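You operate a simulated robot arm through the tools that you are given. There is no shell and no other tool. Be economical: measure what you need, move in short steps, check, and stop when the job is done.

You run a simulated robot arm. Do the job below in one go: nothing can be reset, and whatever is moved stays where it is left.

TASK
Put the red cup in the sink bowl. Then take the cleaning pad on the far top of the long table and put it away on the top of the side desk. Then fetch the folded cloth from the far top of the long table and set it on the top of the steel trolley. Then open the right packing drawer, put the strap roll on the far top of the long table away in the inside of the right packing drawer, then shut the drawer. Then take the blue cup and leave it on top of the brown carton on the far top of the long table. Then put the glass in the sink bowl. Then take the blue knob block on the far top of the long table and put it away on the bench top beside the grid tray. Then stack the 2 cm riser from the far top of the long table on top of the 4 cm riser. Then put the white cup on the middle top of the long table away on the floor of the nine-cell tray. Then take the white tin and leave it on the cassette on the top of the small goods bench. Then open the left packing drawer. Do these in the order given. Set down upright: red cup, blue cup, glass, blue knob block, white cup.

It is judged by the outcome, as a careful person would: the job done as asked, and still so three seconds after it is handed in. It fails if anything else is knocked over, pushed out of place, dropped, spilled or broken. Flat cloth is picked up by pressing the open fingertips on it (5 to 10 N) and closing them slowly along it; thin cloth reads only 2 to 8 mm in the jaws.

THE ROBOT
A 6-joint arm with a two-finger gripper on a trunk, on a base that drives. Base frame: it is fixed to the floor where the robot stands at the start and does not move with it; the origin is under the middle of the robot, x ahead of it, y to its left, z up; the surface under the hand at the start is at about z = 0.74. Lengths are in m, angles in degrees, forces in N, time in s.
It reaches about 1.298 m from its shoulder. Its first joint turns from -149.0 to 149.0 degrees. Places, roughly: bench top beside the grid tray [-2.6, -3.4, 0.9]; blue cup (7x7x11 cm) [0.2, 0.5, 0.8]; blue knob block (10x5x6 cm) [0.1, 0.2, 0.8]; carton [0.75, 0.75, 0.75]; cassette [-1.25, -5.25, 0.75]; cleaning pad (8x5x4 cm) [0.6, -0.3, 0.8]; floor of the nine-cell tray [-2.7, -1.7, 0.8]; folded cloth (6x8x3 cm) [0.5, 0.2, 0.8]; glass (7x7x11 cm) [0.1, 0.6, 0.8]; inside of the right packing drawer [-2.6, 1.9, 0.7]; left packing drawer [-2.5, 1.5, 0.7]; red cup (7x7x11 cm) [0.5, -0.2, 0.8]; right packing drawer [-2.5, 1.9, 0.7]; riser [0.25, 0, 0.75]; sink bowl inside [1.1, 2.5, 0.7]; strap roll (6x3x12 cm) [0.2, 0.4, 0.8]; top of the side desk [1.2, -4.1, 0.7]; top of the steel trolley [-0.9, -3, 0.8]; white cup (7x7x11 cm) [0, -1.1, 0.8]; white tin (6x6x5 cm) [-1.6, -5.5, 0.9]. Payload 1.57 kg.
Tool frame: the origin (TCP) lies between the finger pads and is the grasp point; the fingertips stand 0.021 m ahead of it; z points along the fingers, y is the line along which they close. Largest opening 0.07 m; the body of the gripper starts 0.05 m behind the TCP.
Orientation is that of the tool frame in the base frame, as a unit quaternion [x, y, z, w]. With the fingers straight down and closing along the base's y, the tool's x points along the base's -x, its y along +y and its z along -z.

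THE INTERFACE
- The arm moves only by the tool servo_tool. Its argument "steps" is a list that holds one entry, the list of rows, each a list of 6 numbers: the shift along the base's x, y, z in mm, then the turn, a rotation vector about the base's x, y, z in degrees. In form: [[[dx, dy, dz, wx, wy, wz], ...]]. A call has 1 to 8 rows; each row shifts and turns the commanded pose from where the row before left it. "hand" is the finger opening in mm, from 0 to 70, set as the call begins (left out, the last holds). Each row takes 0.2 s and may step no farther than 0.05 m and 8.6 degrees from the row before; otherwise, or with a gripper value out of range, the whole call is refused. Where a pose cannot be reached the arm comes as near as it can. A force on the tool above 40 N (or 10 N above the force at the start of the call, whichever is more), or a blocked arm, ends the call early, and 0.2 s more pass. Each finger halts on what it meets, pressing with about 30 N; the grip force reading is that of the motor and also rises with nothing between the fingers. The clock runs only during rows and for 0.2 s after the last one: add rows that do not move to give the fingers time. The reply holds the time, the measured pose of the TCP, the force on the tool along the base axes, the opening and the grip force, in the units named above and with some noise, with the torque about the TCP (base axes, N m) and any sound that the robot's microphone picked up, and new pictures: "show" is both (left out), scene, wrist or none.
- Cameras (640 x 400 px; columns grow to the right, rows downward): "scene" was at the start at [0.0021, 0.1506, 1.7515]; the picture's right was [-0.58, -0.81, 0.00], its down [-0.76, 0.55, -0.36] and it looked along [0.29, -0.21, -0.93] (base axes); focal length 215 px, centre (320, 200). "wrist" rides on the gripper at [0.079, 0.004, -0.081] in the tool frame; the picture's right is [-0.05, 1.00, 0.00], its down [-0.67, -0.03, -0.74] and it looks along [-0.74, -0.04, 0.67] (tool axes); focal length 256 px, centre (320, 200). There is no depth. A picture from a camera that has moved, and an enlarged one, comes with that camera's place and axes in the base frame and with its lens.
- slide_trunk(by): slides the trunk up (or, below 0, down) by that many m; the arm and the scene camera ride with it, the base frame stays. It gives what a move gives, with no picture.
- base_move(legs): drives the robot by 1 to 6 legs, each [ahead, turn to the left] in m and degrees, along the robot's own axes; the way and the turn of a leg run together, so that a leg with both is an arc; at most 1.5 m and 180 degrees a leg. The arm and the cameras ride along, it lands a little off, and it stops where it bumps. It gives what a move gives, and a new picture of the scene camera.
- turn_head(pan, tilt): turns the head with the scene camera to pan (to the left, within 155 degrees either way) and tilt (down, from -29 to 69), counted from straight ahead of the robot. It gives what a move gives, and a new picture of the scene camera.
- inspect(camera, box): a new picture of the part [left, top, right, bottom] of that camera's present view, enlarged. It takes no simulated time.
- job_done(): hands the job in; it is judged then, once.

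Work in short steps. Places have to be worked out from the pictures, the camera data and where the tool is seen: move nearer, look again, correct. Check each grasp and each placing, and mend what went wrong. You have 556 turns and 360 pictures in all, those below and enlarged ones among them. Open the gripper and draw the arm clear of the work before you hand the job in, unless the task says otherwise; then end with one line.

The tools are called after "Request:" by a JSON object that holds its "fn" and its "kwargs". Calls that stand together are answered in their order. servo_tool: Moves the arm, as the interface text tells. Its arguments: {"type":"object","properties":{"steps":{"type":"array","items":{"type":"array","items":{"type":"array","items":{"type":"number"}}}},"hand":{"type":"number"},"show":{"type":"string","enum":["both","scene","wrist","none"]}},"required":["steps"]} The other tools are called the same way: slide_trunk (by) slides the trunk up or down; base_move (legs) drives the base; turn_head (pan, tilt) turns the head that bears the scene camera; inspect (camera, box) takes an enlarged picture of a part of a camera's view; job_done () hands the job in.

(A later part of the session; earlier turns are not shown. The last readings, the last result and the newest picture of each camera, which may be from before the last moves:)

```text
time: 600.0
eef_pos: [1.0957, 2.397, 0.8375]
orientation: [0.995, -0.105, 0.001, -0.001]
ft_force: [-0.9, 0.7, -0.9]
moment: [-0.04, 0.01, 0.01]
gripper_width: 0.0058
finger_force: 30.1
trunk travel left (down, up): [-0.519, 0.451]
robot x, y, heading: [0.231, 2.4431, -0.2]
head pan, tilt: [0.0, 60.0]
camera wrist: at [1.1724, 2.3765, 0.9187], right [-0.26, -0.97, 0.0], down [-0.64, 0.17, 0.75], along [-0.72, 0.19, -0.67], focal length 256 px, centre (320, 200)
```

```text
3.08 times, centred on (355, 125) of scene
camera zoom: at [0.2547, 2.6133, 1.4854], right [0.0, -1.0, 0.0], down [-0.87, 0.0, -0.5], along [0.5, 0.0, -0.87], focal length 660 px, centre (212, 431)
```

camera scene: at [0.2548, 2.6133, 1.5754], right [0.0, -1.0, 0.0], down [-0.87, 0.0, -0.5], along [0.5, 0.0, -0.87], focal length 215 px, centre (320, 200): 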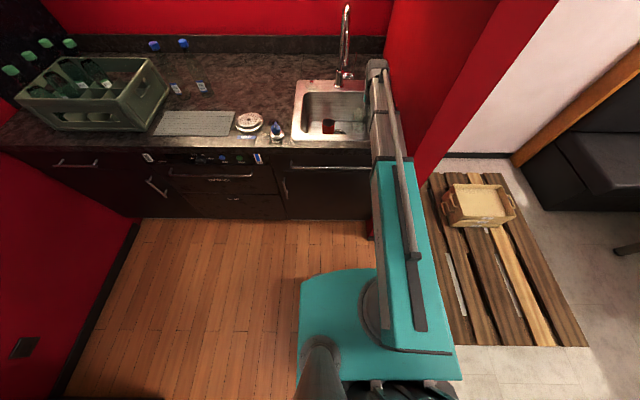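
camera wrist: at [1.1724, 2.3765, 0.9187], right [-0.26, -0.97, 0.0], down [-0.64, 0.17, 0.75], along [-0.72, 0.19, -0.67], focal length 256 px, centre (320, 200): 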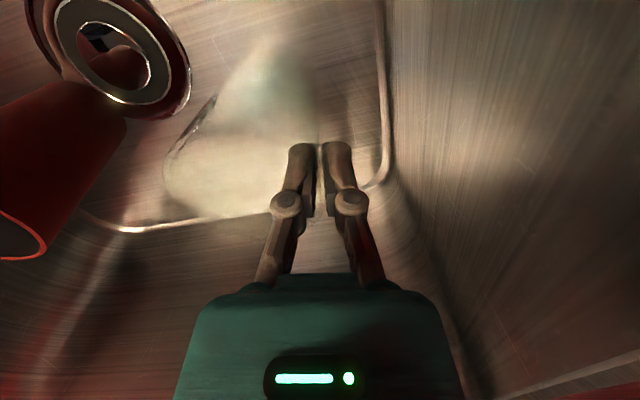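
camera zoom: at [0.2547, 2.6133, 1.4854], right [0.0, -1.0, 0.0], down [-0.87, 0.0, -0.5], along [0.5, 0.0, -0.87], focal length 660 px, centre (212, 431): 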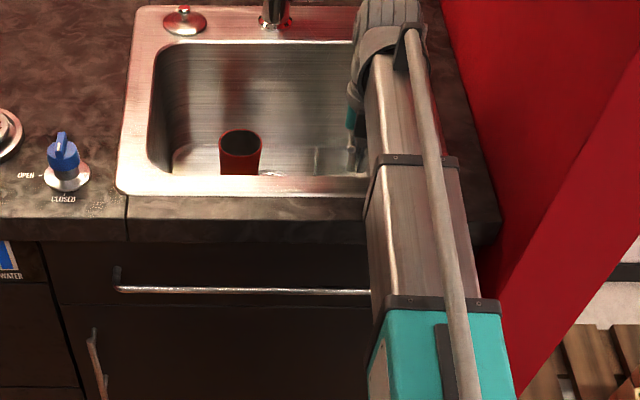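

Request:
{"fn": "slide_trunk", "kwargs": {"by": -0.004}}

Request:
{"fn": "servo_tool", "kwargs": {"steps": [[[0, 0, 0, 0, 0, 0], [0, 0, 0, 0, 0, 0]]], "hand": 30, "show": "wrist"}}

```text
time: 600.5
eef_pos: [1.0956, 2.397, 0.834]
orientation: [0.995, -0.104, 0.001, 0.001]
ft_force: [0.1, -0.1, 0.4]
moment: [0.08, -0.09, -0.05]
gripper_width: 0.0061
finger_force: 29.9
trunk travel left (down, up): [-0.515, 0.455]
robot x, y, heading: [0.2298, 2.4432, -0.1]
head pan, tilt: [0.0, 60.0]
```

```text
time: 601.1
eef_pos: [1.0952, 2.3964, 0.8347]
orientation: [0.995, -0.104, 0.001, 0.001]
ft_force: [0.4, 0.2, -0.1]
moment: [-0.03, 0.0, 0.0]
gripper_width: 0.03
finger_force: 0.1
trunk travel left (down, up): [-0.515, 0.455]
robot x, y, heading: [0.229, 2.4434, -0.3]
head pan, tilt: [0.0, 60.0]
camera wrist: at [1.1723, 2.3765, 0.9149], right [-0.26, -0.97, 0.0], down [-0.64, 0.17, 0.75], along [-0.72, 0.19, -0.67], focal length 256 px, centre (320, 200)
```

wrist: 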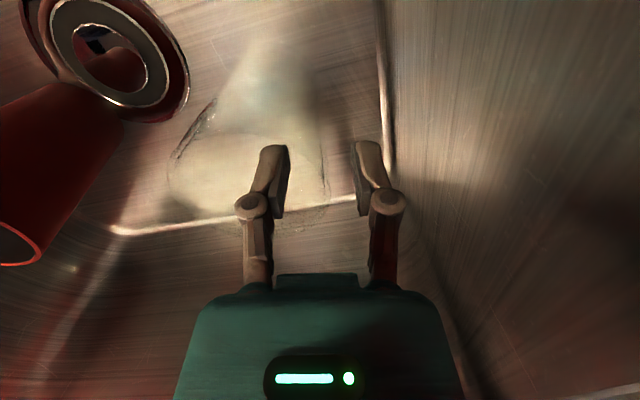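

Glass released with its wall between the fingers, apparently upright. Rise straight up and look.

Request:
{"fn": "slide_trunk", "kwargs": {"by": 0.1}}

Request:
{"fn": "slide_trunk", "kwargs": {"by": 0.19}}

Request:
{"fn": "servo_tool", "kwargs": {"steps": [[[0, 0, 0, 0, 0, 0]]], "show": "wrist"}}

Request:
{"fn": "inspect", "kwargs": {"camera": "scene", "box": [280, 80, 400, 180]}}

```text
time: 602.5
eef_pos: [1.0956, 2.3965, 0.9339]
orientation: [0.994, -0.106, 0.0, 0.0]
ft_force: [-0.2, 0.5, 0.5]
moment: [0.01, -0.02, 0.01]
gripper_width: 0.0302
finger_force: 0.2
trunk travel left (down, up): [-0.615, 0.355]
robot x, y, heading: [0.2317, 2.4469, -0.1]
head pan, tilt: [0.0, 60.0]
```

```text
time: 604.5
eef_pos: [1.095, 2.3968, 1.1238]
orientation: [0.995, -0.105, 0.0, 0.001]
ft_force: [-0.2, -1.0, 0.0]
moment: [0.05, 0.03, 0.05]
gripper_width: 0.0303
finger_force: 0.0
trunk travel left (down, up): [-0.805, 0.165]
robot x, y, heading: [0.2343, 2.4462, -0.0]
head pan, tilt: [0.0, 60.0]
```

```text
time: 604.9
eef_pos: [1.0967, 2.3976, 1.1221]
orientation: [0.995, -0.104, 0.0, 0.0]
ft_force: [1.1, 0.3, -0.8]
moment: [0.04, -0.04, 0.01]
gripper_width: 0.0301
finger_force: 0.0
trunk travel left (down, up): [-0.805, 0.165]
robot x, y, heading: [0.233, 2.4434, -0.1]
head pan, tilt: [0.0, 60.0]
camera wrist: at [1.1724, 2.3765, 1.2049], right [-0.26, -0.97, 0.0], down [-0.64, 0.17, 0.75], along [-0.72, 0.19, -0.67], focal length 256 px, centre (320, 200)
```

wrist: 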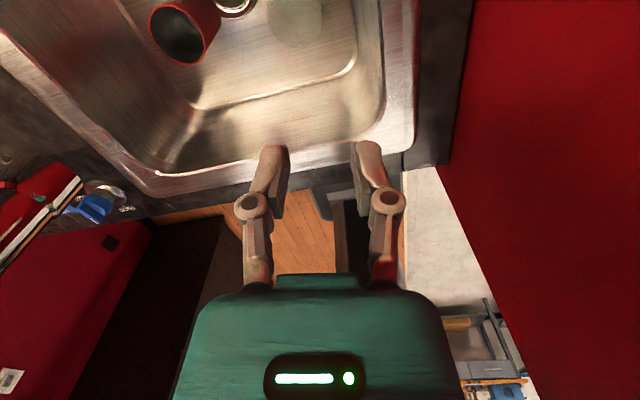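

```text
4.00 times, centred on (340, 130) of scene
camera zoom: at [0.2546, 2.6134, 1.7714], right [0.0, -1.0, 0.0], down [-0.87, 0.0, -0.5], along [0.5, 0.0, -0.87], focal length 858 px, centre (240, 480)
```

zoom: 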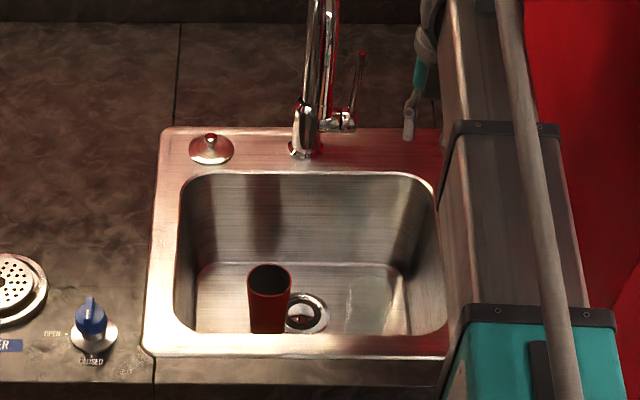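

Both cups stand in the sink. Back out, spin the tool back, and return to the long table for the knob block.

Request:
{"fn": "base_move", "kwargs": {"legs": [[-0.9, 0], [0, -90], [1.1, 0], [1.15, 0], [0, 90]]}}

Request:
{"fn": "servo_tool", "kwargs": {"steps": [[[0, 0, 0, 0, 0, -8.5], [0, 0, 0, 0, 0, -8.5], [0, 0, 0, 0, 0, -8.5], [0, 0, 0, 0, 0, -8.5], [0, 0, 0, 0, 0, -8.5], [0, 0, 0, 0, 0, -8.5], [0, 0, 0, 0, 0, -8.5], [0, 0, 0, 0, 0, -8.5]]], "show": "none"}}

Request:
{"fn": "servo_tool", "kwargs": {"steps": [[[-10, 0, 0, 0, 0, -8.5], [-10, 0, 0, 0, 0, -8.5], [-10, 0, 0, 0, 0, -8.5], [-10, 0, 0, 0, 0, -8.5], [-10, 0, 0, 0, 0, -8.5], [-10, 0, 0, 0, 0, -8.5], [-10, 0, 0, 0, 0, -8.5], [-10, 0, 0, 0, 0, -8.5]]], "show": "none"}}

Request:
{"fn": "servo_tool", "kwargs": {"steps": [[[-10, 0, 0, 0, 0, -8], [-10, 0, 0, 0, 0, -8], [-10, 0, 0, 0, 0, -8], [-10, 0, 0, 0, 0, -8]]], "hand": 70}}

```text
time: 635.3
eef_pos: [0.1952, 0.1535, 1.1225]
orientation: [0.994, -0.108, 0.0, -0.001]
ft_force: [-0.8, 0.1, 0.2]
moment: [0.0, -0.02, 0.02]
gripper_width: 0.03
finger_force: 0.1
trunk travel left (down, up): [-0.805, 0.165]
robot x, y, heading: [-0.6648, 0.1521, -0.7]
head pan, tilt: [0.0, 60.0]
camera scene: at [-0.6446, 0.3174, 1.7714], right [-0.01, -1.0, 0.0], down [-0.87, 0.01, -0.5], along [0.5, -0.01, -0.87], focal length 215 px, centre (320, 200)
```

scene: 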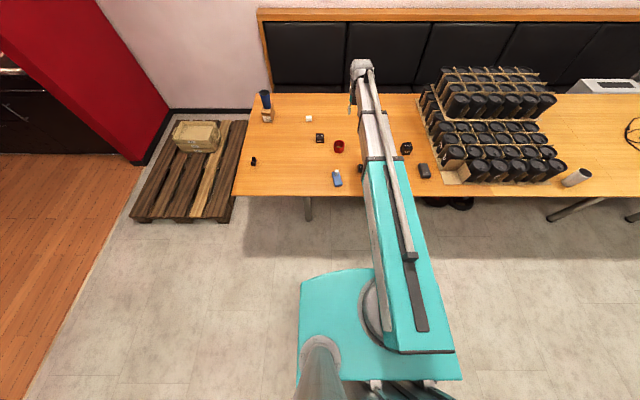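

```text
time: 637.1
eef_pos: [0.1953, 0.1536, 1.1232]
orientation: [0.763, -0.647, 0.0, 0.0]
ft_force: [-0.4, -0.8, 0.6]
moment: [0.01, 0.0, 0.0]
gripper_width: 0.0303
finger_force: 0.1
trunk travel left (down, up): [-0.805, 0.165]
robot x, y, heading: [-0.6691, 0.1488, -0.5]
head pan, tilt: [0.0, 60.0]
```

```text
time: 638.9
eef_pos: [0.1159, 0.1546, 1.1244]
orientation: [-0.271, 0.963, 0.0, 0.0]
ft_force: [0.4, 0.4, 0.4]
moment: [-0.01, 0.04, 0.02]
gripper_width: 0.03
finger_force: 0.0
trunk travel left (down, up): [-0.805, 0.165]
robot x, y, heading: [-0.6658, 0.1463, -1.0]
head pan, tilt: [0.0, 60.0]
```

```text
time: 639.9
eef_pos: [0.0765, 0.1535, 1.1241]
orientation: [0.004, 1.0, 0.0, 0.0]
ft_force: [-0.9, 0.7, 0.3]
moment: [0.0, -0.02, -0.01]
gripper_width: 0.0702
finger_force: 0.0
trunk travel left (down, up): [-0.805, 0.165]
robot x, y, heading: [-0.6665, 0.1497, -0.5]
head pan, tilt: [0.0, 60.0]
camera scene: at [-0.6442, 0.3172, 1.7714], right [-0.01, -1.0, 0.0], down [-0.87, 0.01, -0.5], along [0.5, -0.01, -0.87], focal length 215 px, centre (320, 200)
camera wrist: at [-0.004, 0.1584, 1.2051], right [0.06, 1.0, 0.0], down [0.67, -0.04, 0.75], along [0.74, -0.05, -0.67], focal length 256 px, centre (320, 200)
```

scene: 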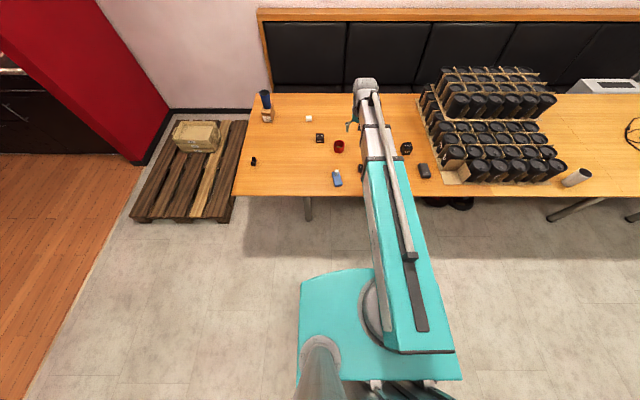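
wrist: 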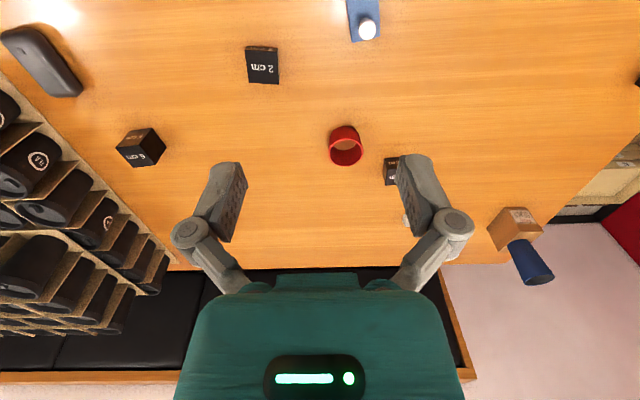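

Request:
{"fn": "servo_tool", "kwargs": {"steps": [[[-40, 22, 0, 0, 0, 0], [-45, 22, 0, 0, 0, 0], [0, 0, 0, 0, 0, 0]]], "show": "wrist"}}

```text
time: 640.7
eef_pos: [-0.01, 0.1994, 1.125]
orientation: [0.002, 1.0, 0.001, 0.0]
ft_force: [-1.1, -0.4, -0.2]
moment: [0.0, 0.01, -0.02]
gripper_width: 0.07
finger_force: 0.1
trunk travel left (down, up): [-0.805, 0.165]
robot x, y, heading: [-0.6682, 0.1497, -0.8]
head pan, tilt: [0.0, 60.0]
camera wrist: at [-0.0891, 0.2031, 1.2049], right [0.06, 1.0, 0.0], down [0.67, -0.04, 0.75], along [0.74, -0.05, -0.67], focal length 256 px, centre (320, 200)
```

wrist: 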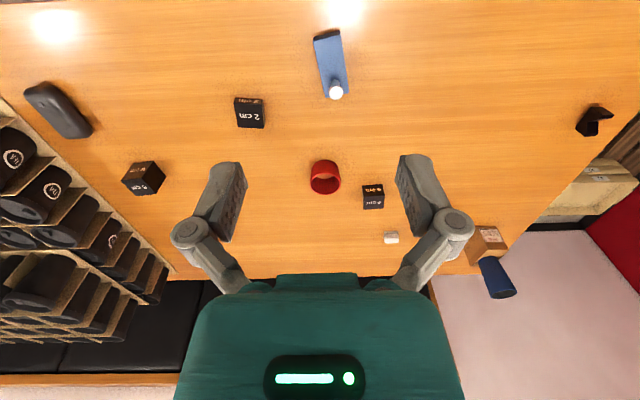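

Knob block centre ≈ (0.07, 0.212), turned +10°. Move over it, rotate, lower part way.

Request:
{"fn": "servo_tool", "kwargs": {"steps": [[[42, 7, 0, 0, 0, 5], [40, 6, 0, 0, 0, 5], [0, 0, 0, 0, 0, 0]]], "show": "none"}}

Request:
{"fn": "slide_trunk", "kwargs": {"by": -0.24}}

Request:
{"fn": "servo_tool", "kwargs": {"steps": [[[0, 0, 0, 0, 0, 0]]], "show": "wrist"}}

```text
time: 641.5
eef_pos: [0.0717, 0.2116, 1.1239]
orientation: [-0.084, 0.996, 0.0, 0.0]
ft_force: [-0.6, 0.5, 0.4]
moment: [0.0, -0.02, 0.0]
gripper_width: 0.0699
finger_force: 0.1
trunk travel left (down, up): [-0.805, 0.165]
robot x, y, heading: [-0.6735, 0.1469, -0.5]
head pan, tilt: [0.0, 60.0]
```

```text
time: 644.0
eef_pos: [0.0722, 0.2121, 0.8826]
orientation: [-0.084, 0.996, 0.0, 0.0]
ft_force: [0.1, 0.6, 0.8]
moment: [0.01, -0.01, 0.0]
gripper_width: 0.0702
finger_force: 0.1
trunk travel left (down, up): [-0.565, 0.405]
robot x, y, heading: [-0.6671, 0.1477, -0.7]
head pan, tilt: [0.0, 60.0]
```

```text
time: 644.4
eef_pos: [0.0718, 0.212, 0.8832]
orientation: [-0.084, 0.996, 0.0, 0.0]
ft_force: [-0.2, 0.2, -0.7]
moment: [-0.04, 0.04, 0.04]
gripper_width: 0.0701
finger_force: 0.1
trunk travel left (down, up): [-0.565, 0.405]
robot x, y, heading: [-0.6689, 0.1474, -0.6]
head pan, tilt: [0.0, 60.0]
camera wrist: at [-0.0064, 0.2027, 0.965], right [-0.11, 0.99, 0.0], down [0.66, 0.08, 0.75], along [0.74, 0.08, -0.67], focal length 256 px, centre (320, 200)
```

wrist: 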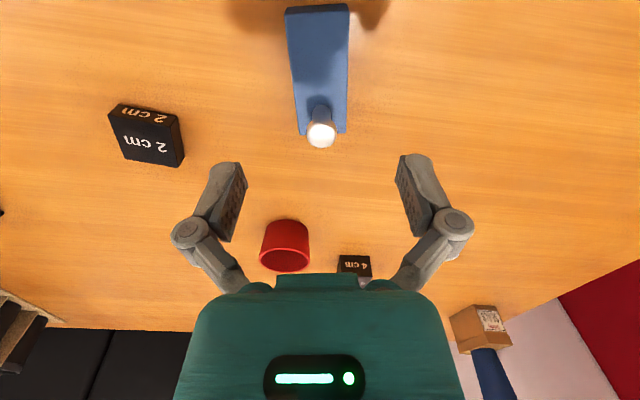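

Aligned. Lower to 0.766 and grip.

Request:
{"fn": "slide_trunk", "kwargs": {"by": -0.117}}

Request:
{"fn": "servo_tool", "kwargs": {"steps": [[[0, 0, 0, 0, 0, 1.5], [0, 0, 0, 0, 0, 0], [0, 0, 0, 0, 0, 0], [0, 0, 0, 0, 0, 0]]], "hand": 25, "show": "wrist"}}

```text
time: 645.9
eef_pos: [0.0721, 0.2121, 0.7663]
orientation: [-0.083, 0.997, 0.0, -0.001]
ft_force: [0.2, 0.2, 0.1]
moment: [-0.03, 0.01, -0.01]
gripper_width: 0.0701
finger_force: 0.1
trunk travel left (down, up): [-0.448, 0.522]
robot x, y, heading: [-0.6708, 0.1468, -0.6]
head pan, tilt: [0.0, 60.0]
```

```text
time: 646.9
eef_pos: [0.0726, 0.2111, 0.7672]
orientation: [-0.096, 0.995, 0.0, 0.0]
ft_force: [1.7, -0.1, 5.8]
moment: [-0.07, 0.03, -0.06]
gripper_width: 0.0434
finger_force: 30.2
trunk travel left (down, up): [-0.448, 0.522]
robot x, y, heading: [-0.6706, 0.1512, -0.3]
head pan, tilt: [0.0, 60.0]
camera wrist: at [-0.0063, 0.2005, 0.8482], right [-0.14, 0.99, 0.0], down [0.66, 0.09, 0.75], along [0.74, 0.1, -0.67], focal length 256 px, centre (320, 200)
```

wrist: 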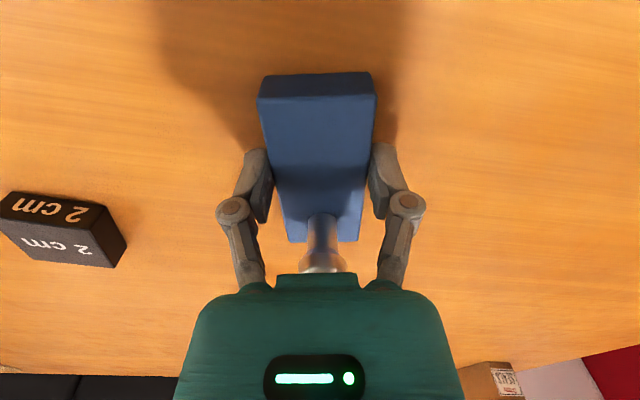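

Knob block gripped (43 mm). Lift and drive toward the bench with the grid tray, keeping west of the trolley.

Request:
{"fn": "slide_trunk", "kwargs": {"by": 0.36}}

Request:
{"fn": "base_move", "kwargs": {"legs": [[0, -121.5], [1.0, 0], [0.95, 0], [0, 31.5]]}}

```text
time: 650.4
eef_pos: [0.073, 0.2116, 1.1265]
orientation: [-0.096, 0.995, 0.0, 0.0]
ft_force: [-0.4, -0.4, -0.4]
moment: [-0.03, 0.04, 0.0]
gripper_width: 0.043
finger_force: 30.1
trunk travel left (down, up): [-0.808, 0.162]
robot x, y, heading: [-0.669, 0.1465, -0.9]
head pan, tilt: [0.0, 60.0]
```

```text
time: 672.3
eef_pos: [-1.7197, -2.2197, 1.1247]
orientation: [0.647, 0.763, 0.0, 0.0]
ft_force: [-0.8, -0.2, -0.8]
moment: [0.02, -0.01, 0.02]
gripper_width: 0.0431
finger_force: 30.4
trunk travel left (down, up): [-0.808, 0.162]
robot x, y, heading: [-1.7735, -1.4763, -92.5]
head pan, tilt: [0.0, 60.0]
camera scene: at [-1.6083, -1.5074, 1.7744], right [-1.0, 0.05, 0.0], down [0.04, 0.86, -0.5], along [-0.02, -0.5, -0.87], focal length 215 px, centre (320, 200)
```

scene: 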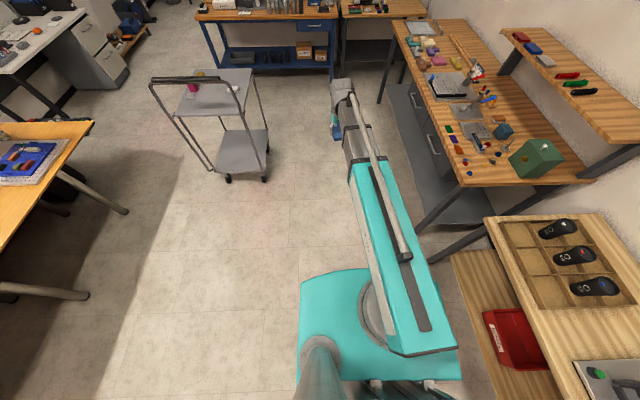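

Request:
{"fn": "base_move", "kwargs": {"legs": [[1.0, 2.5], [0.85, 0], [0, -90]]}}

Request:
{"fn": "turn_head", "kwargs": {"pan": 0, "tilt": 55}}

```text
time: 689.4
eef_pos: [-2.5264, -3.4233, 1.1263]
orientation: [0.994, 0.113, 0.0, 0.0]
ft_force: [-0.2, 0.8, -0.9]
moment: [-0.02, -0.06, 0.0]
gripper_width: 0.0433
finger_force: 30.2
trunk travel left (down, up): [-0.808, 0.162]
robot x, y, heading: [-1.7849, -3.3674, -178.5]
head pan, tilt: [0.0, 60.0]
camera scene: at [-1.804, -3.538, 1.7744], right [-0.02, 1.0, 0.0], down [0.87, 0.02, -0.5], along [-0.5, -0.01, -0.87], focal length 215 px, centre (320, 200)
```

scene: 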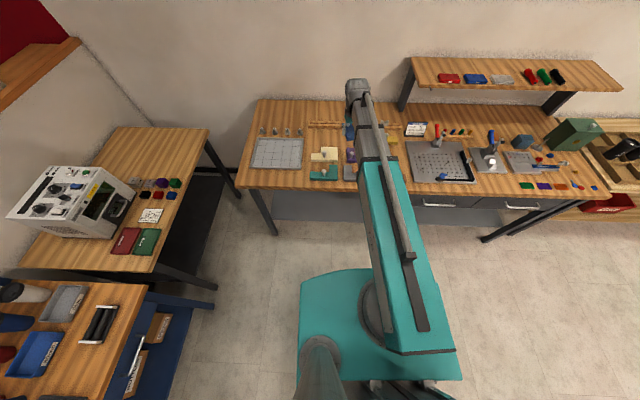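

```text
time: 690.0
eef_pos: [-2.5266, -3.4241, 1.1263]
orientation: [0.994, 0.113, 0.0, -0.001]
ft_force: [0.0, -1.8, -0.5]
moment: [0.06, 0.0, 0.04]
gripper_width: 0.0432
finger_force: 30.0
trunk travel left (down, up): [-0.808, 0.162]
robot x, y, heading: [-1.7843, -3.3657, -178.6]
head pan, tilt: [0.0, 55.0]
camera scene: at [-1.8079, -3.5403, 1.7802], right [-0.02, 1.0, 0.0], down [0.82, 0.02, -0.57], along [-0.57, -0.01, -0.82], focal length 215 px, centre (320, 200)
```

scene: 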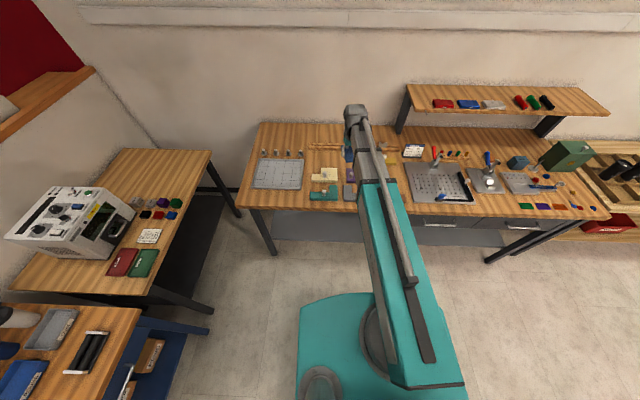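

Swing the arm aside to see the area beside the grid tray.

Request:
{"fn": "servo_tool", "kwargs": {"steps": [[[20, 45, 0, 0, 0, 0], [20, 45, 0, 0, 0, 0], [20, 45, 0, 0, 0, 0], [20, 45, 0, 0, 0, 0], [20, 45, 0, 0, 0, 0], [20, 45, 0, 0, 0, 0], [20, 45, 0, 0, 0, 0], [20, 45, 0, 0, 0, 0]]], "show": "none"}}

Request:
{"fn": "inspect", "kwargs": {"camera": "scene", "box": [235, 110, 455, 230]}}

```text
time: 691.8
eef_pos: [-2.3677, -3.0631, 1.1268]
orientation: [0.994, 0.112, -0.001, 0.0]
ft_force: [0.3, -0.7, -0.2]
moment: [-0.01, -0.05, 0.02]
gripper_width: 0.0429
finger_force: 30.5
out of reach, approached as far as the arm can: row 3, 8
trunk travel left (down, up): [-0.808, 0.162]
robot x, y, heading: [-1.7841, -3.3641, -178.9]
head pan, tilt: [0.0, 55.0]
```

```text
2.91 times, centred on (345, 170) of scene
camera zoom: at [-1.8076, -3.5375, 1.7805], right [-0.02, 1.0, 0.0], down [0.82, 0.02, -0.57], along [-0.57, -0.01, -0.82], focal length 624 px, centre (247, 287)
```

zoom: 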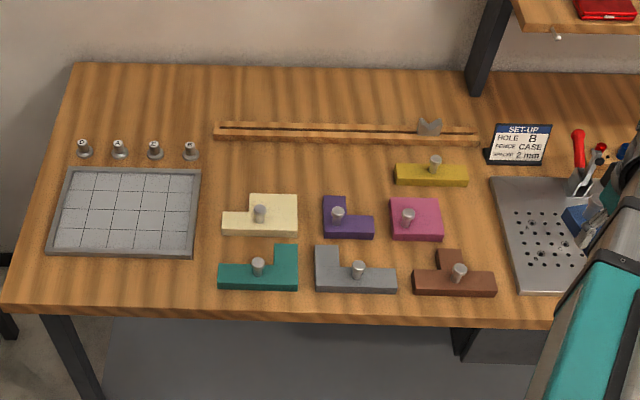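

Free strip between the rail and the cream block, right beside the grid tray: around (-2.725, -3.51). I'll set the block there with its long side along y; rotate 77° on the way.

Request:
{"fn": "servo_tool", "kwargs": {"steps": [[[-25, -37, 0, 0, 0, 8.5], [-25, -37, 0, 0, 0, 8.5], [-25, -37, 0, 0, 0, 8.5], [-25, -37, 0, 0, 0, 8.5], [-25, -37, 0, 0, 0, 8.5], [-25, -37, 0, 0, 0, 8.5], [-25, -37, 0, 0, 0, 8.5], [-25, -37, 0, 0, 0, 8.5]]], "show": "none"}}

Request:
{"fn": "servo_tool", "kwargs": {"steps": [[[-40, -37, 0, 0, 0, 8.5], [-40, -37, 0, 0, 0, 0.5], [-40, -37, 0, 0, 0, 0], [-37, -37, 0, 0, 0, 0], [0, 0, 0, 0, 0, 0]]]}}

```text
time: 693.6
eef_pos: [-2.5646, -3.3579, 1.1268]
orientation: [0.76, 0.65, 0.0, -0.001]
ft_force: [0.3, -0.7, -1.6]
moment: [0.01, 0.01, 0.03]
gripper_width: 0.0432
finger_force: 30.4
trunk travel left (down, up): [-0.808, 0.162]
robot x, y, heading: [-1.7856, -3.3672, -178.8]
head pan, tilt: [0.0, 55.0]
```

```text
refused: row 1 steps farther than a row can; nothing moved
```

Request:
{"fn": "servo_tool", "kwargs": {"steps": [[[-32, -30, 0, 0, 0, 8.5], [-32, -30, 0, 0, 0, 0.5], [-32, -30, 0, 0, 0, 0], [-32, -31, 0, 0, 0, 0], [-32, -31, 0, 0, 0, 0], [0, 0, 0, 0, 0, 0]]]}}

```text
time: 695.0
eef_pos: [-2.7243, -3.5117, 1.1276]
orientation: [0.708, 0.706, 0.0, 0.0]
ft_force: [0.1, -0.5, -0.3]
moment: [0.0, 0.01, -0.01]
gripper_width: 0.0431
finger_force: 29.8
trunk travel left (down, up): [-0.808, 0.162]
robot x, y, heading: [-1.7873, -3.3685, -178.7]
head pan, tilt: [0.0, 55.0]
camera scene: at [-1.8079, -3.5381, 1.7805], right [-0.02, 1.0, 0.0], down [0.82, 0.02, -0.57], along [-0.57, -0.01, -0.82], focal length 215 px, centre (320, 200)
camera wrist: at [-2.7192, -3.432, 1.208], right [1.0, -0.06, 0.0], down [-0.04, -0.67, 0.75], along [-0.04, -0.74, -0.67], focal length 256 px, centre (320, 200)
```

scene: 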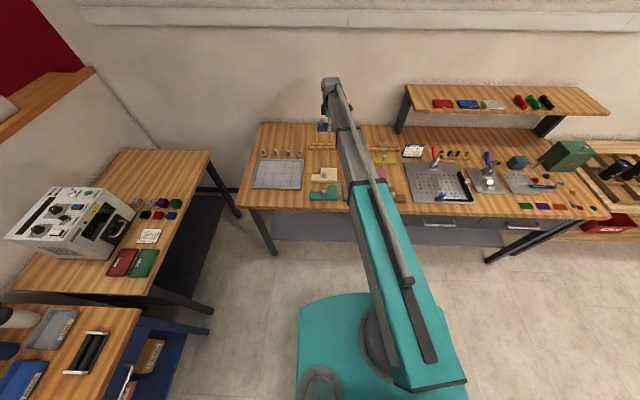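
wrist: 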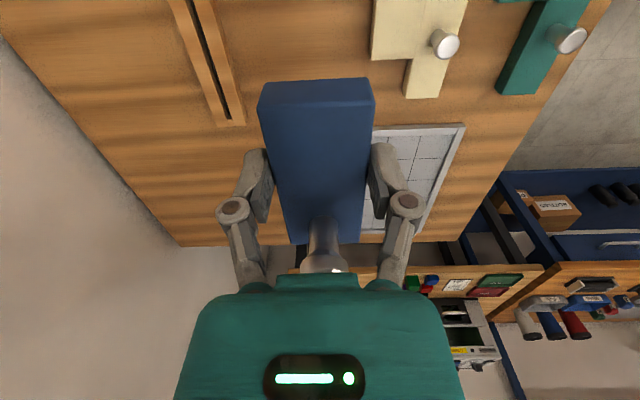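

Centre between rail and cream block is x≈-2.755; shift there, then lower near the bench.

Request:
{"fn": "servo_tool", "kwargs": {"steps": [[[-28, -20, 0, 0, 0, 0], [0, 0, 0, 0, 0, 0]]], "show": "none"}}

Request:
{"fn": "slide_trunk", "kwargs": {"by": -0.16}}

Request:
{"fn": "servo_tool", "kwargs": {"steps": [[[0, 0, 0, 0, 0, 0]]], "show": "wrist"}}

```text
time: 695.6
eef_pos: [-2.7518, -3.5303, 1.1267]
orientation: [0.708, 0.706, 0.0, 0.0]
ft_force: [0.7, 0.1, -0.3]
moment: [0.01, 0.0, 0.04]
gripper_width: 0.0429
finger_force: 30.0
trunk travel left (down, up): [-0.808, 0.162]
robot x, y, heading: [-1.7866, -3.3664, -178.7]
head pan, tilt: [0.0, 55.0]
```

```text
time: 697.4
eef_pos: [-2.7527, -3.5316, 0.9668]
orientation: [0.708, 0.706, 0.001, 0.0]
ft_force: [0.7, 0.6, -1.3]
moment: [0.0, 0.01, 0.01]
gripper_width: 0.0432
finger_force: 30.2
trunk travel left (down, up): [-0.648, 0.322]
robot x, y, heading: [-1.784, -3.3663, -178.6]
head pan, tilt: [0.0, 55.0]
```

```text
time: 697.8
eef_pos: [-2.7523, -3.5322, 0.9668]
orientation: [0.708, 0.706, 0.0, -0.001]
ft_force: [0.4, 0.3, -0.1]
moment: [0.04, 0.02, -0.02]
gripper_width: 0.043
finger_force: 30.0
trunk travel left (down, up): [-0.648, 0.322]
robot x, y, heading: [-1.7884, -3.3632, -178.5]
head pan, tilt: [0.0, 55.0]
camera wrist: at [-2.7474, -3.4517, 1.0478], right [1.0, -0.06, 0.0], down [-0.04, -0.67, 0.75], along [-0.04, -0.74, -0.67], focal length 256 px, centre (320, 200)
```

wrist: 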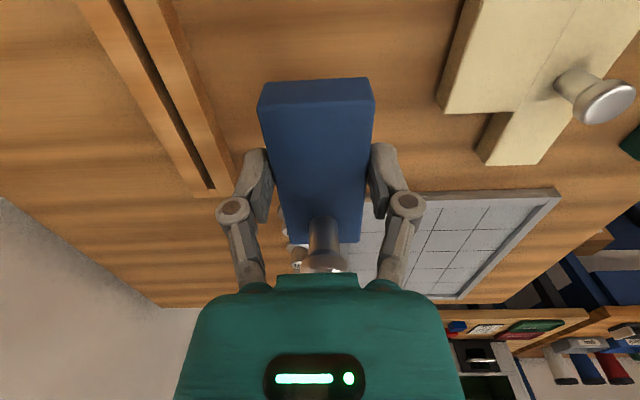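

Request:
{"fn": "slide_trunk", "kwargs": {"by": -0.04}}

Request:
{"fn": "slide_trunk", "kwargs": {"by": -0.008}}

```text
time: 698.7
eef_pos: [-2.7519, -3.5317, 0.9269]
orientation: [0.707, 0.707, 0.0, 0.001]
ft_force: [0.1, 0.2, -1.1]
moment: [0.02, 0.02, -0.02]
gripper_width: 0.0434
finger_force: 30.6
trunk travel left (down, up): [-0.608, 0.362]
robot x, y, heading: [-1.7852, -3.3665, -178.3]
head pan, tilt: [0.0, 55.0]
```

```text
time: 699.2
eef_pos: [-2.7507, -3.5298, 0.9188]
orientation: [0.708, 0.706, 0.0, 0.0]
ft_force: [-0.5, 0.5, -0.6]
moment: [0.01, -0.03, 0.02]
gripper_width: 0.0433
finger_force: 30.2
trunk travel left (down, up): [-0.6, 0.37]
robot x, y, heading: [-1.7869, -3.365, -178.8]
head pan, tilt: [0.0, 55.0]
```

Request:
{"fn": "slide_trunk", "kwargs": {"by": -0.006}}

Request:
{"fn": "slide_trunk", "kwargs": {"by": -0.005}}

```text
time: 699.8
eef_pos: [-2.7524, -3.5305, 0.9131]
orientation: [0.708, 0.706, 0.0, -0.001]
ft_force: [0.4, 0.0, -1.0]
moment: [-0.01, 0.04, -0.03]
gripper_width: 0.0433
finger_force: 29.9
trunk travel left (down, up): [-0.594, 0.376]
robot x, y, heading: [-1.7863, -3.367, -178.5]
head pan, tilt: [0.0, 55.0]
```

```text
time: 700.3
eef_pos: [-2.7508, -3.531, 0.9077]
orientation: [0.708, 0.706, 0.0, 0.0]
ft_force: [0.0, 0.0, -0.2]
moment: [0.01, 0.02, -0.01]
gripper_width: 0.0433
finger_force: 29.7
trunk travel left (down, up): [-0.589, 0.381]
robot x, y, heading: [-1.784, -3.3644, -178.4]
head pan, tilt: [0.0, 55.0]
```

Request:
{"fn": "slide_trunk", "kwargs": {"by": -0.005}}

Request:
{"fn": "slide_trunk", "kwargs": {"by": -0.005}}

```text
time: 700.9
eef_pos: [-2.751, -3.5315, 0.9021]
orientation: [0.708, 0.706, 0.0, -0.001]
ft_force: [-0.9, -0.4, -1.0]
moment: [0.02, 0.01, 0.04]
gripper_width: 0.043
finger_force: 30.3
trunk travel left (down, up): [-0.584, 0.386]
robot x, y, heading: [-1.785, -3.3624, -178.7]
head pan, tilt: [0.0, 55.0]
```

```text
time: 701.4
eef_pos: [-2.7516, -3.5305, 0.8976]
orientation: [0.708, 0.706, -0.001, 0.001]
ft_force: [-0.6, -0.9, -0.9]
moment: [0.0, 0.01, -0.03]
gripper_width: 0.0431
finger_force: 30.1
trunk travel left (down, up): [-0.579, 0.391]
robot x, y, heading: [-1.7813, -3.3629, -178.8]
head pan, tilt: [0.0, 55.0]
```

Request:
{"fn": "slide_trunk", "kwargs": {"by": -0.006}}

Request:
{"fn": "slide_trunk", "kwargs": {"by": -0.005}}

Request:
{"fn": "servo_tool", "kwargs": {"steps": [[[0, 0, 0, 0, 0, 0]]], "show": "wrist"}}

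```text
time: 702.0
eef_pos: [-2.7514, -3.5308, 0.8911]
orientation: [0.707, 0.707, 0.0, 0.0]
ft_force: [-0.4, 0.2, -0.2]
moment: [-0.02, -0.03, 0.0]
gripper_width: 0.0435
finger_force: 30.2
trunk travel left (down, up): [-0.573, 0.397]
robot x, y, heading: [-1.787, -3.3641, -178.5]
head pan, tilt: [0.0, 55.0]
```

```text
time: 702.5
eef_pos: [-2.7507, -3.5313, 0.8863]
orientation: [0.707, 0.707, -0.001, 0.0]
ft_force: [-1.3, -0.6, 5.9]
moment: [-0.18, -0.02, -0.03]
gripper_width: 0.0434
finger_force: 30.0
trunk travel left (down, up): [-0.568, 0.402]
robot x, y, heading: [-1.7814, -3.3665, -178.5]
head pan, tilt: [0.0, 55.0]
```

```text
time: 702.9
eef_pos: [-2.7518, -3.5317, 0.8867]
orientation: [0.708, 0.706, 0.0, 0.0]
ft_force: [-2.7, 0.4, 7.2]
moment: [-0.18, 0.03, -0.07]
gripper_width: 0.0433
finger_force: 29.9
trunk travel left (down, up): [-0.568, 0.402]
robot x, y, heading: [-1.7865, -3.366, -178.9]
head pan, tilt: [0.0, 55.0]
camera wrist: at [-2.747, -3.4516, 0.9684], right [1.0, -0.06, 0.0], down [-0.04, -0.67, 0.75], along [-0.04, -0.74, -0.67], focal length 256 px, centre (320, 200)
```

wrist: 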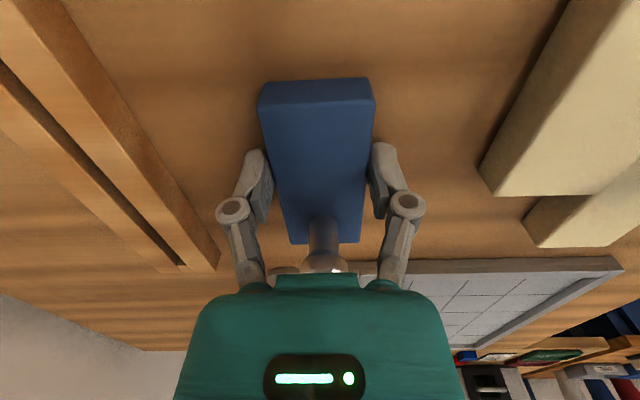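

Contact at 0.886. Open to 60 and rise.

Request:
{"fn": "servo_tool", "kwargs": {"steps": [[[0, 0, 0, 0, 0, 0], [0, 0, 0, 0, 0, 0]]], "hand": 60, "show": "none"}}

Request:
{"fn": "slide_trunk", "kwargs": {"by": 0.24}}

Request:
{"fn": "servo_tool", "kwargs": {"steps": [[[40, 20, 0, 0, 0, 0], [40, 20, 0, 0, 0, 0], [40, 20, 0, 0, 0, 0]]], "show": "wrist"}}

```text
time: 703.5
eef_pos: [-2.7523, -3.531, 0.8864]
orientation: [0.708, 0.706, 0.0, 0.001]
ft_force: [-0.3, -0.4, 0.7]
moment: [-0.03, 0.05, -0.01]
gripper_width: 0.0598
finger_force: 0.0
trunk travel left (down, up): [-0.568, 0.402]
robot x, y, heading: [-1.7854, -3.365, -178.4]
head pan, tilt: [0.0, 55.0]
```

```text
time: 706.0
eef_pos: [-2.7518, -3.5313, 1.1266]
orientation: [0.708, 0.707, 0.0, 0.0]
ft_force: [-0.6, -0.1, -0.5]
moment: [0.0, -0.02, -0.01]
gripper_width: 0.06
finger_force: 0.0
trunk travel left (down, up): [-0.808, 0.162]
robot x, y, heading: [-1.787, -3.3669, -178.5]
head pan, tilt: [0.0, 55.0]
```

```text
time: 706.8
eef_pos: [-2.6322, -3.4712, 1.1264]
orientation: [0.708, 0.706, -0.001, -0.001]
ft_force: [-0.4, -0.1, -0.1]
moment: [0.02, -0.02, -0.01]
gripper_width: 0.0599
finger_force: 0.1
trunk travel left (down, up): [-0.808, 0.162]
robot x, y, heading: [-1.7849, -3.3642, -178.4]
head pan, tilt: [0.0, 55.0]
camera wrist: at [-2.6276, -3.391, 1.2083], right [1.0, -0.06, 0.0], down [-0.04, -0.67, 0.75], along [-0.04, -0.74, -0.67], focal length 256 px, centre (320, 200)
```

wrist: 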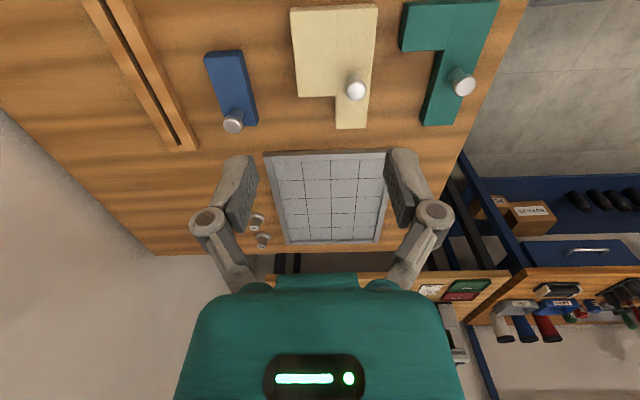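

Knob block is in place beside the tray. Now return to the long table for the 2 cm riser.

Request:
{"fn": "base_move", "kwargs": {"legs": [[0, -91.6], [1.0, 0], [0.9, 0], [0, -37.4]]}}

Request:
{"fn": "base_move", "kwargs": {"legs": [[0.95, 0], [0.95, 0], [0, -52]]}}

Request:
{"fn": "turn_head", "kwargs": {"pan": 0, "tilt": 60}}

```text
time: 727.0
eef_pos: [-1.2349, -0.745, 1.1268]
orientation: [0.937, -0.349, 0.001, -0.001]
ft_force: [-0.1, -0.3, -0.3]
moment: [0.02, -0.03, -0.02]
gripper_width: 0.0601
finger_force: 0.0
trunk travel left (down, up): [-0.808, 0.162]
robot x, y, heading: [-1.7269, -1.4408, 50.8]
head pan, tilt: [0.0, 55.0]
camera scene: at [-1.8384, -1.3157, 1.7805], right [0.78, -0.63, 0.0], down [-0.52, -0.64, -0.57], along [0.36, 0.45, -0.82], focal length 215 px, centre (320, 200)
```

scene: 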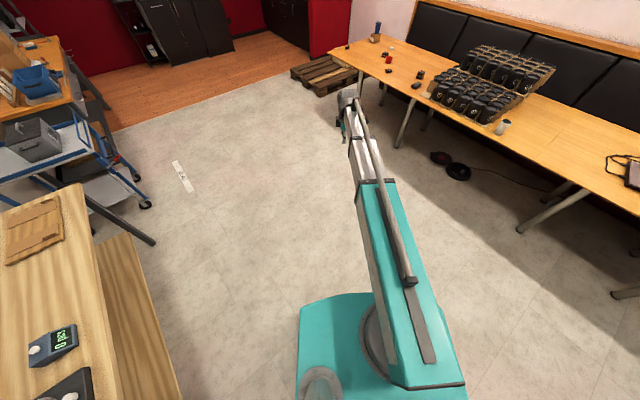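

```text
time: 742.1
eef_pos: [0.3077, 0.1028, 1.1267]
orientation: [-0.694, 0.72, 0.0, 0.0]
ft_force: [-0.2, -0.4, -0.6]
moment: [-0.02, -0.02, 0.01]
gripper_width: 0.0603
finger_force: 0.1
trunk travel left (down, up): [-0.808, 0.162]
robot x, y, heading: [-0.5431, 0.0853, 0.4]
head pan, tilt: [0.0, 55.0]
camera scene: at [-0.5123, 0.2552, 1.7805], right [0.0, -1.0, 0.0], down [-0.82, 0.0, -0.57], along [0.57, 0.0, -0.82], focal length 215 px, centre (320, 200)
```

scene: 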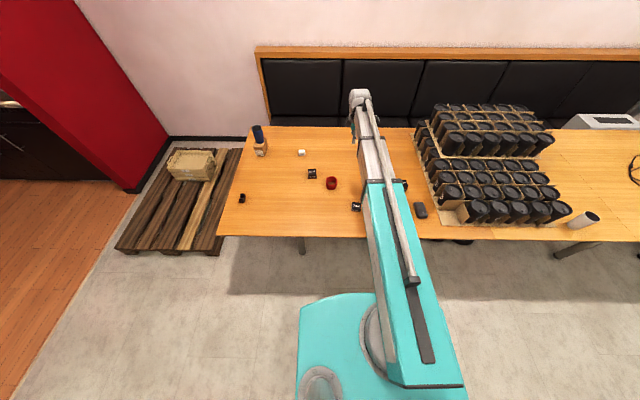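

```text
time: 742.8
eef_pos: [0.3095, 0.1066, 1.1268]
orientation: [-0.694, 0.72, 0.0, 0.001]
ft_force: [-1.2, 1.1, 0.2]
moment: [-0.02, 0.01, 0.01]
gripper_width: 0.0602
finger_force: 0.1
trunk travel left (down, up): [-0.808, 0.162]
robot x, y, heading: [-0.5419, 0.0875, 0.3]
head pan, tilt: [0.0, 60.0]
camera scene: at [-0.5183, 0.2571, 1.7743], right [0.0, -1.0, 0.0], down [-0.87, 0.0, -0.5], along [0.5, 0.0, -0.87], focal length 215 px, centre (320, 200)
```

scene: 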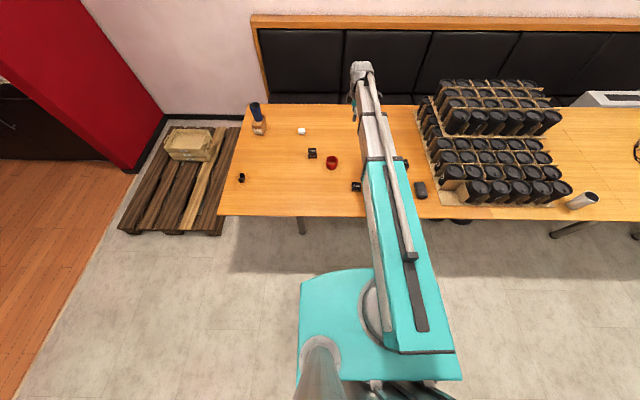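

Request:
{"fn": "servo_tool", "kwargs": {"steps": [[[-20, -8, 0, 0, 0, -8.5], [-20, -8, 0, 0, 0, -8.5], [-20, -8, 0, 0, 0, -8.5], [-20, -8, 0, 0, 0, -8.5], [-20, -8, 0, 0, 0, -8.5], [-20, -8, 0, 0, 0, -8.5], [-20, -8, 0, 0, 0, -8.5], [-20, -8, 0, 0, 0, -8.5]]], "hand": 70, "show": "none"}}

Request:
{"fn": "servo_tool", "kwargs": {"steps": [[[-15, -8, 0, 0, 0, -8], [-15, -8, 0, 0, 0, -8], [0, -8, 0, 0, 0, -4], [0, 0, 0, 0, 0, 0]]], "show": "wrist"}}

```text
time: 744.6
eef_pos: [0.1483, 0.0385, 1.1264]
orientation: [-0.171, 0.985, -0.001, 0.0]
ft_force: [0.1, 0.5, 0.9]
moment: [0.0, -0.04, 0.01]
gripper_width: 0.07
finger_force: 0.0
trunk travel left (down, up): [-0.808, 0.162]
robot x, y, heading: [-0.5416, 0.0838, 0.2]
head pan, tilt: [0.0, 60.0]
```

```text
time: 745.6
eef_pos: [0.1167, 0.0142, 1.127]
orientation: [0.001, 1.0, 0.0, 0.0]
ft_force: [0.5, -0.6, -0.2]
moment: [-0.02, -0.01, 0.01]
gripper_width: 0.0703
finger_force: 0.0
trunk travel left (down, up): [-0.808, 0.162]
robot x, y, heading: [-0.5406, 0.0866, 0.2]
head pan, tilt: [0.0, 60.0]
camera wrist: at [0.0388, 0.0198, 1.208], right [0.06, 1.0, 0.0], down [0.67, -0.04, 0.75], along [0.74, -0.04, -0.67], focal length 256 px, centre (320, 200)
```

wrist: 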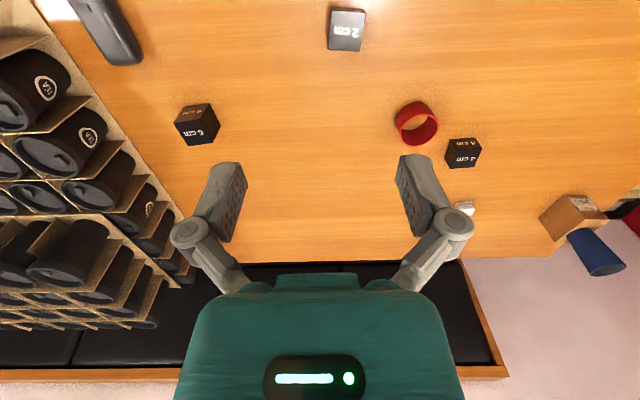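

2 cm riser centre ≈ (0.155, 0.054), turned about -7°. Move over it and lower.

Request:
{"fn": "servo_tool", "kwargs": {"steps": [[[20, 20, 0, 0, 0, -4], [18, 19, 0, 0, 0, -3.5], [0, 0, 0, 0, 0, 0]]], "show": "none"}}

Request:
{"fn": "slide_trunk", "kwargs": {"by": -0.25}}

Request:
{"fn": "servo_tool", "kwargs": {"steps": [[[0, 0, 0, 0, 0, 0]]], "show": "wrist"}}

```text
time: 746.4
eef_pos: [0.1567, 0.0547, 1.1265]
orientation: [0.066, 0.998, 0.0, 0.0]
ft_force: [0.6, -0.4, 0.6]
moment: [0.02, 0.02, 0.0]
gripper_width: 0.07
finger_force: 0.0
trunk travel left (down, up): [-0.808, 0.162]
robot x, y, heading: [-0.5414, 0.0879, 0.1]
head pan, tilt: [0.0, 60.0]
```

```text
time: 749.0
eef_pos: [0.1584, 0.0538, 0.8765]
orientation: [0.066, 0.998, 0.0, 0.001]
ft_force: [-0.4, 0.6, -0.5]
moment: [-0.01, 0.03, -0.01]
gripper_width: 0.0699
finger_force: 0.1
trunk travel left (down, up): [-0.558, 0.412]
robot x, y, heading: [-0.5386, 0.0859, 0.5]
head pan, tilt: [0.0, 60.0]
```

```text
time: 749.4
eef_pos: [0.1575, 0.054, 0.8756]
orientation: [0.066, 0.998, 0.0, -0.001]
ft_force: [0.2, 0.4, -0.2]
moment: [0.04, 0.02, 0.01]
gripper_width: 0.0698
finger_force: 0.0
trunk travel left (down, up): [-0.558, 0.412]
robot x, y, heading: [-0.5415, 0.0871, 0.3]
head pan, tilt: [0.0, 60.0]
camera wrist: at [0.0794, 0.0694, 0.958], right [0.19, 0.98, 0.0], down [0.66, -0.12, 0.75], along [0.73, -0.14, -0.67], focal length 256 px, centre (320, 200)
```

wrist: 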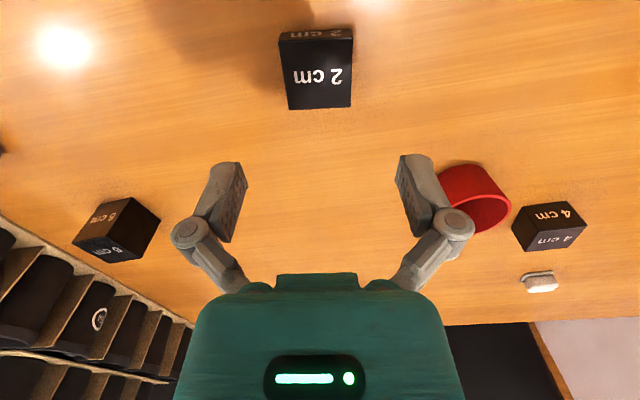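

Request:
{"fn": "slide_trunk", "kwargs": {"by": -0.111}}

Request:
{"fn": "servo_tool", "kwargs": {"steps": [[[0, -1, 0, 0, 0, 1], [0, 0, 0, 0, 0, 0], [0, 0, 0, 0, 0, 0], [0, 0, 0, 0, 0, 0]]], "hand": 30, "show": "wrist"}}

```text
time: 750.8
eef_pos: [0.1572, 0.0537, 0.7647]
orientation: [0.066, 0.998, 0.001, 0.0]
ft_force: [0.1, 0.2, 0.7]
moment: [-0.02, 0.01, -0.01]
gripper_width: 0.07
finger_force: 0.0
trunk travel left (down, up): [-0.447, 0.523]
robot x, y, heading: [-0.5384, 0.0838, -0.1]
head pan, tilt: [0.0, 60.0]
```

```text
time: 751.8
eef_pos: [0.1576, 0.0534, 0.765]
orientation: [0.057, 0.998, 0.0, 0.0]
ft_force: [0.6, -1.0, 5.7]
moment: [-0.17, 0.06, 0.01]
gripper_width: 0.0513
finger_force: 30.3
trunk travel left (down, up): [-0.447, 0.523]
robot x, y, heading: [-0.5412, 0.0876, 0.4]
head pan, tilt: [0.0, 60.0]
camera wrist: at [0.0793, 0.0672, 0.8473], right [0.17, 0.99, 0.0], down [0.66, -0.11, 0.75], along [0.73, -0.13, -0.67], focal length 256 px, centre (320, 200)
```

wrist: 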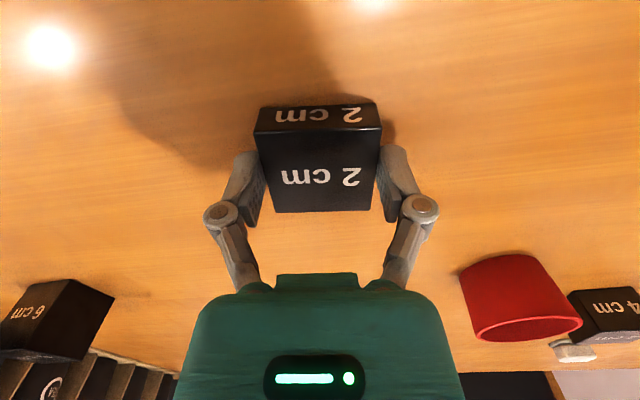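

Riser gripped (51 mm). Lift and move toward the 4 cm riser for a look.

Request:
{"fn": "slide_trunk", "kwargs": {"by": 0.25}}

Request:
{"fn": "servo_tool", "kwargs": {"steps": [[[15, 40, 0, 0, 0, 0], [15, 40, 0, 0, 0, 0], [15, 40, 0, 0, 0, 0], [15, 40, 0, 0, 0, 0], [15, 40, 0, 0, 0, 0], [0, 35, 0, 0, 0, 0], [0, 0, 0, 0, 0, 0]]], "show": "both"}}

```text
time: 754.4
eef_pos: [0.1579, 0.054, 1.0169]
orientation: [0.057, 0.998, 0.0, 0.0]
ft_force: [0.0, 0.6, -1.7]
moment: [0.0, 0.05, -0.02]
gripper_width: 0.0517
finger_force: 30.0
trunk travel left (down, up): [-0.697, 0.273]
robot x, y, heading: [-0.5412, 0.0859, 0.3]
head pan, tilt: [0.0, 60.0]
```

```text
time: 756.0
eef_pos: [0.2323, 0.2868, 1.0148]
orientation: [0.059, 0.998, 0.0, 0.0]
ft_force: [-0.3, -0.2, -1.9]
moment: [-0.05, 0.02, -0.01]
gripper_width: 0.0512
finger_force: 29.8
trunk travel left (down, up): [-0.697, 0.273]
robot x, y, heading: [-0.5415, 0.0874, 0.4]
head pan, tilt: [0.0, 60.0]
camera scene: at [-0.5183, 0.2556, 1.6634], right [0.0, -1.0, 0.0], down [-0.87, 0.0, -0.5], along [0.5, 0.0, -0.87], focal length 215 px, centre (320, 200)
camera wrist: at [0.154, 0.3007, 1.0969], right [0.17, 0.99, 0.0], down [0.66, -0.11, 0.75], along [0.73, -0.13, -0.67], focal length 256 px, centre (320, 200)
```

scene: 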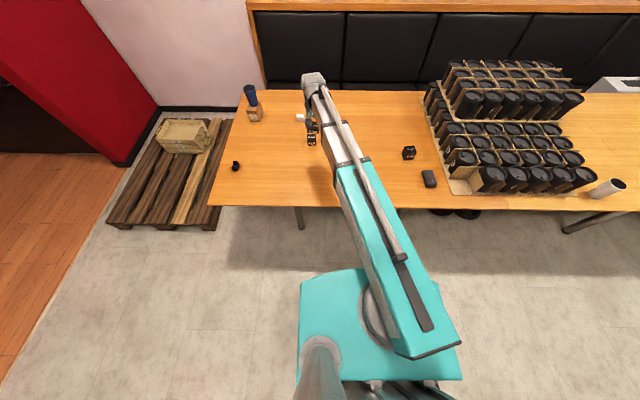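
wrist: 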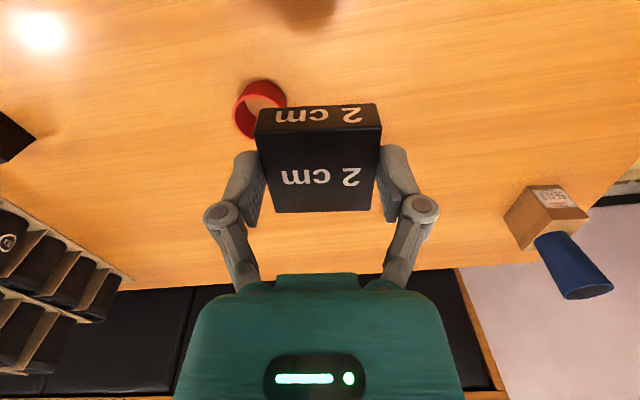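

Request:
{"fn": "servo_tool", "kwargs": {"steps": [[[-40, 0, 0, 0, 0, 0], [-40, 0, 0, 0, 0, 0], [-40, 0, 0, 0, 0, 0], [0, 0, 0, 0, 0, 0]]], "show": "wrist"}}

```text
time: 757.0
eef_pos: [0.1139, 0.2866, 1.0155]
orientation: [0.057, 0.998, 0.0, 0.0]
ft_force: [0.1, -0.7, -0.8]
moment: [-0.02, -0.01, -0.01]
gripper_width: 0.0517
finger_force: 29.8
trunk travel left (down, up): [-0.697, 0.273]
robot x, y, heading: [-0.5429, 0.0884, 0.1]
head pan, tilt: [0.0, 60.0]
camera wrist: at [0.0353, 0.3017, 1.097], right [0.17, 0.99, 0.0], down [0.66, -0.11, 0.75], along [0.73, -0.13, -0.67], focal length 256 px, centre (320, 200)
```

wrist: 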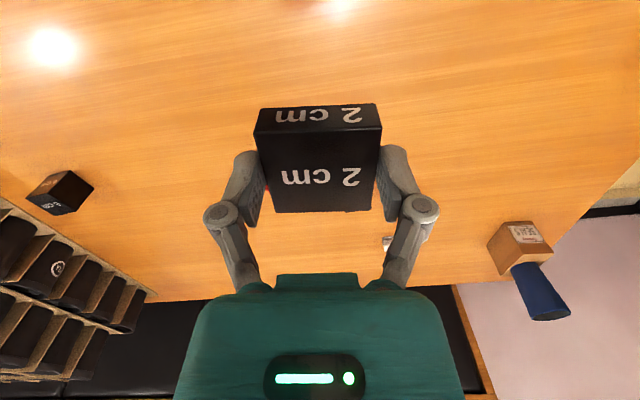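

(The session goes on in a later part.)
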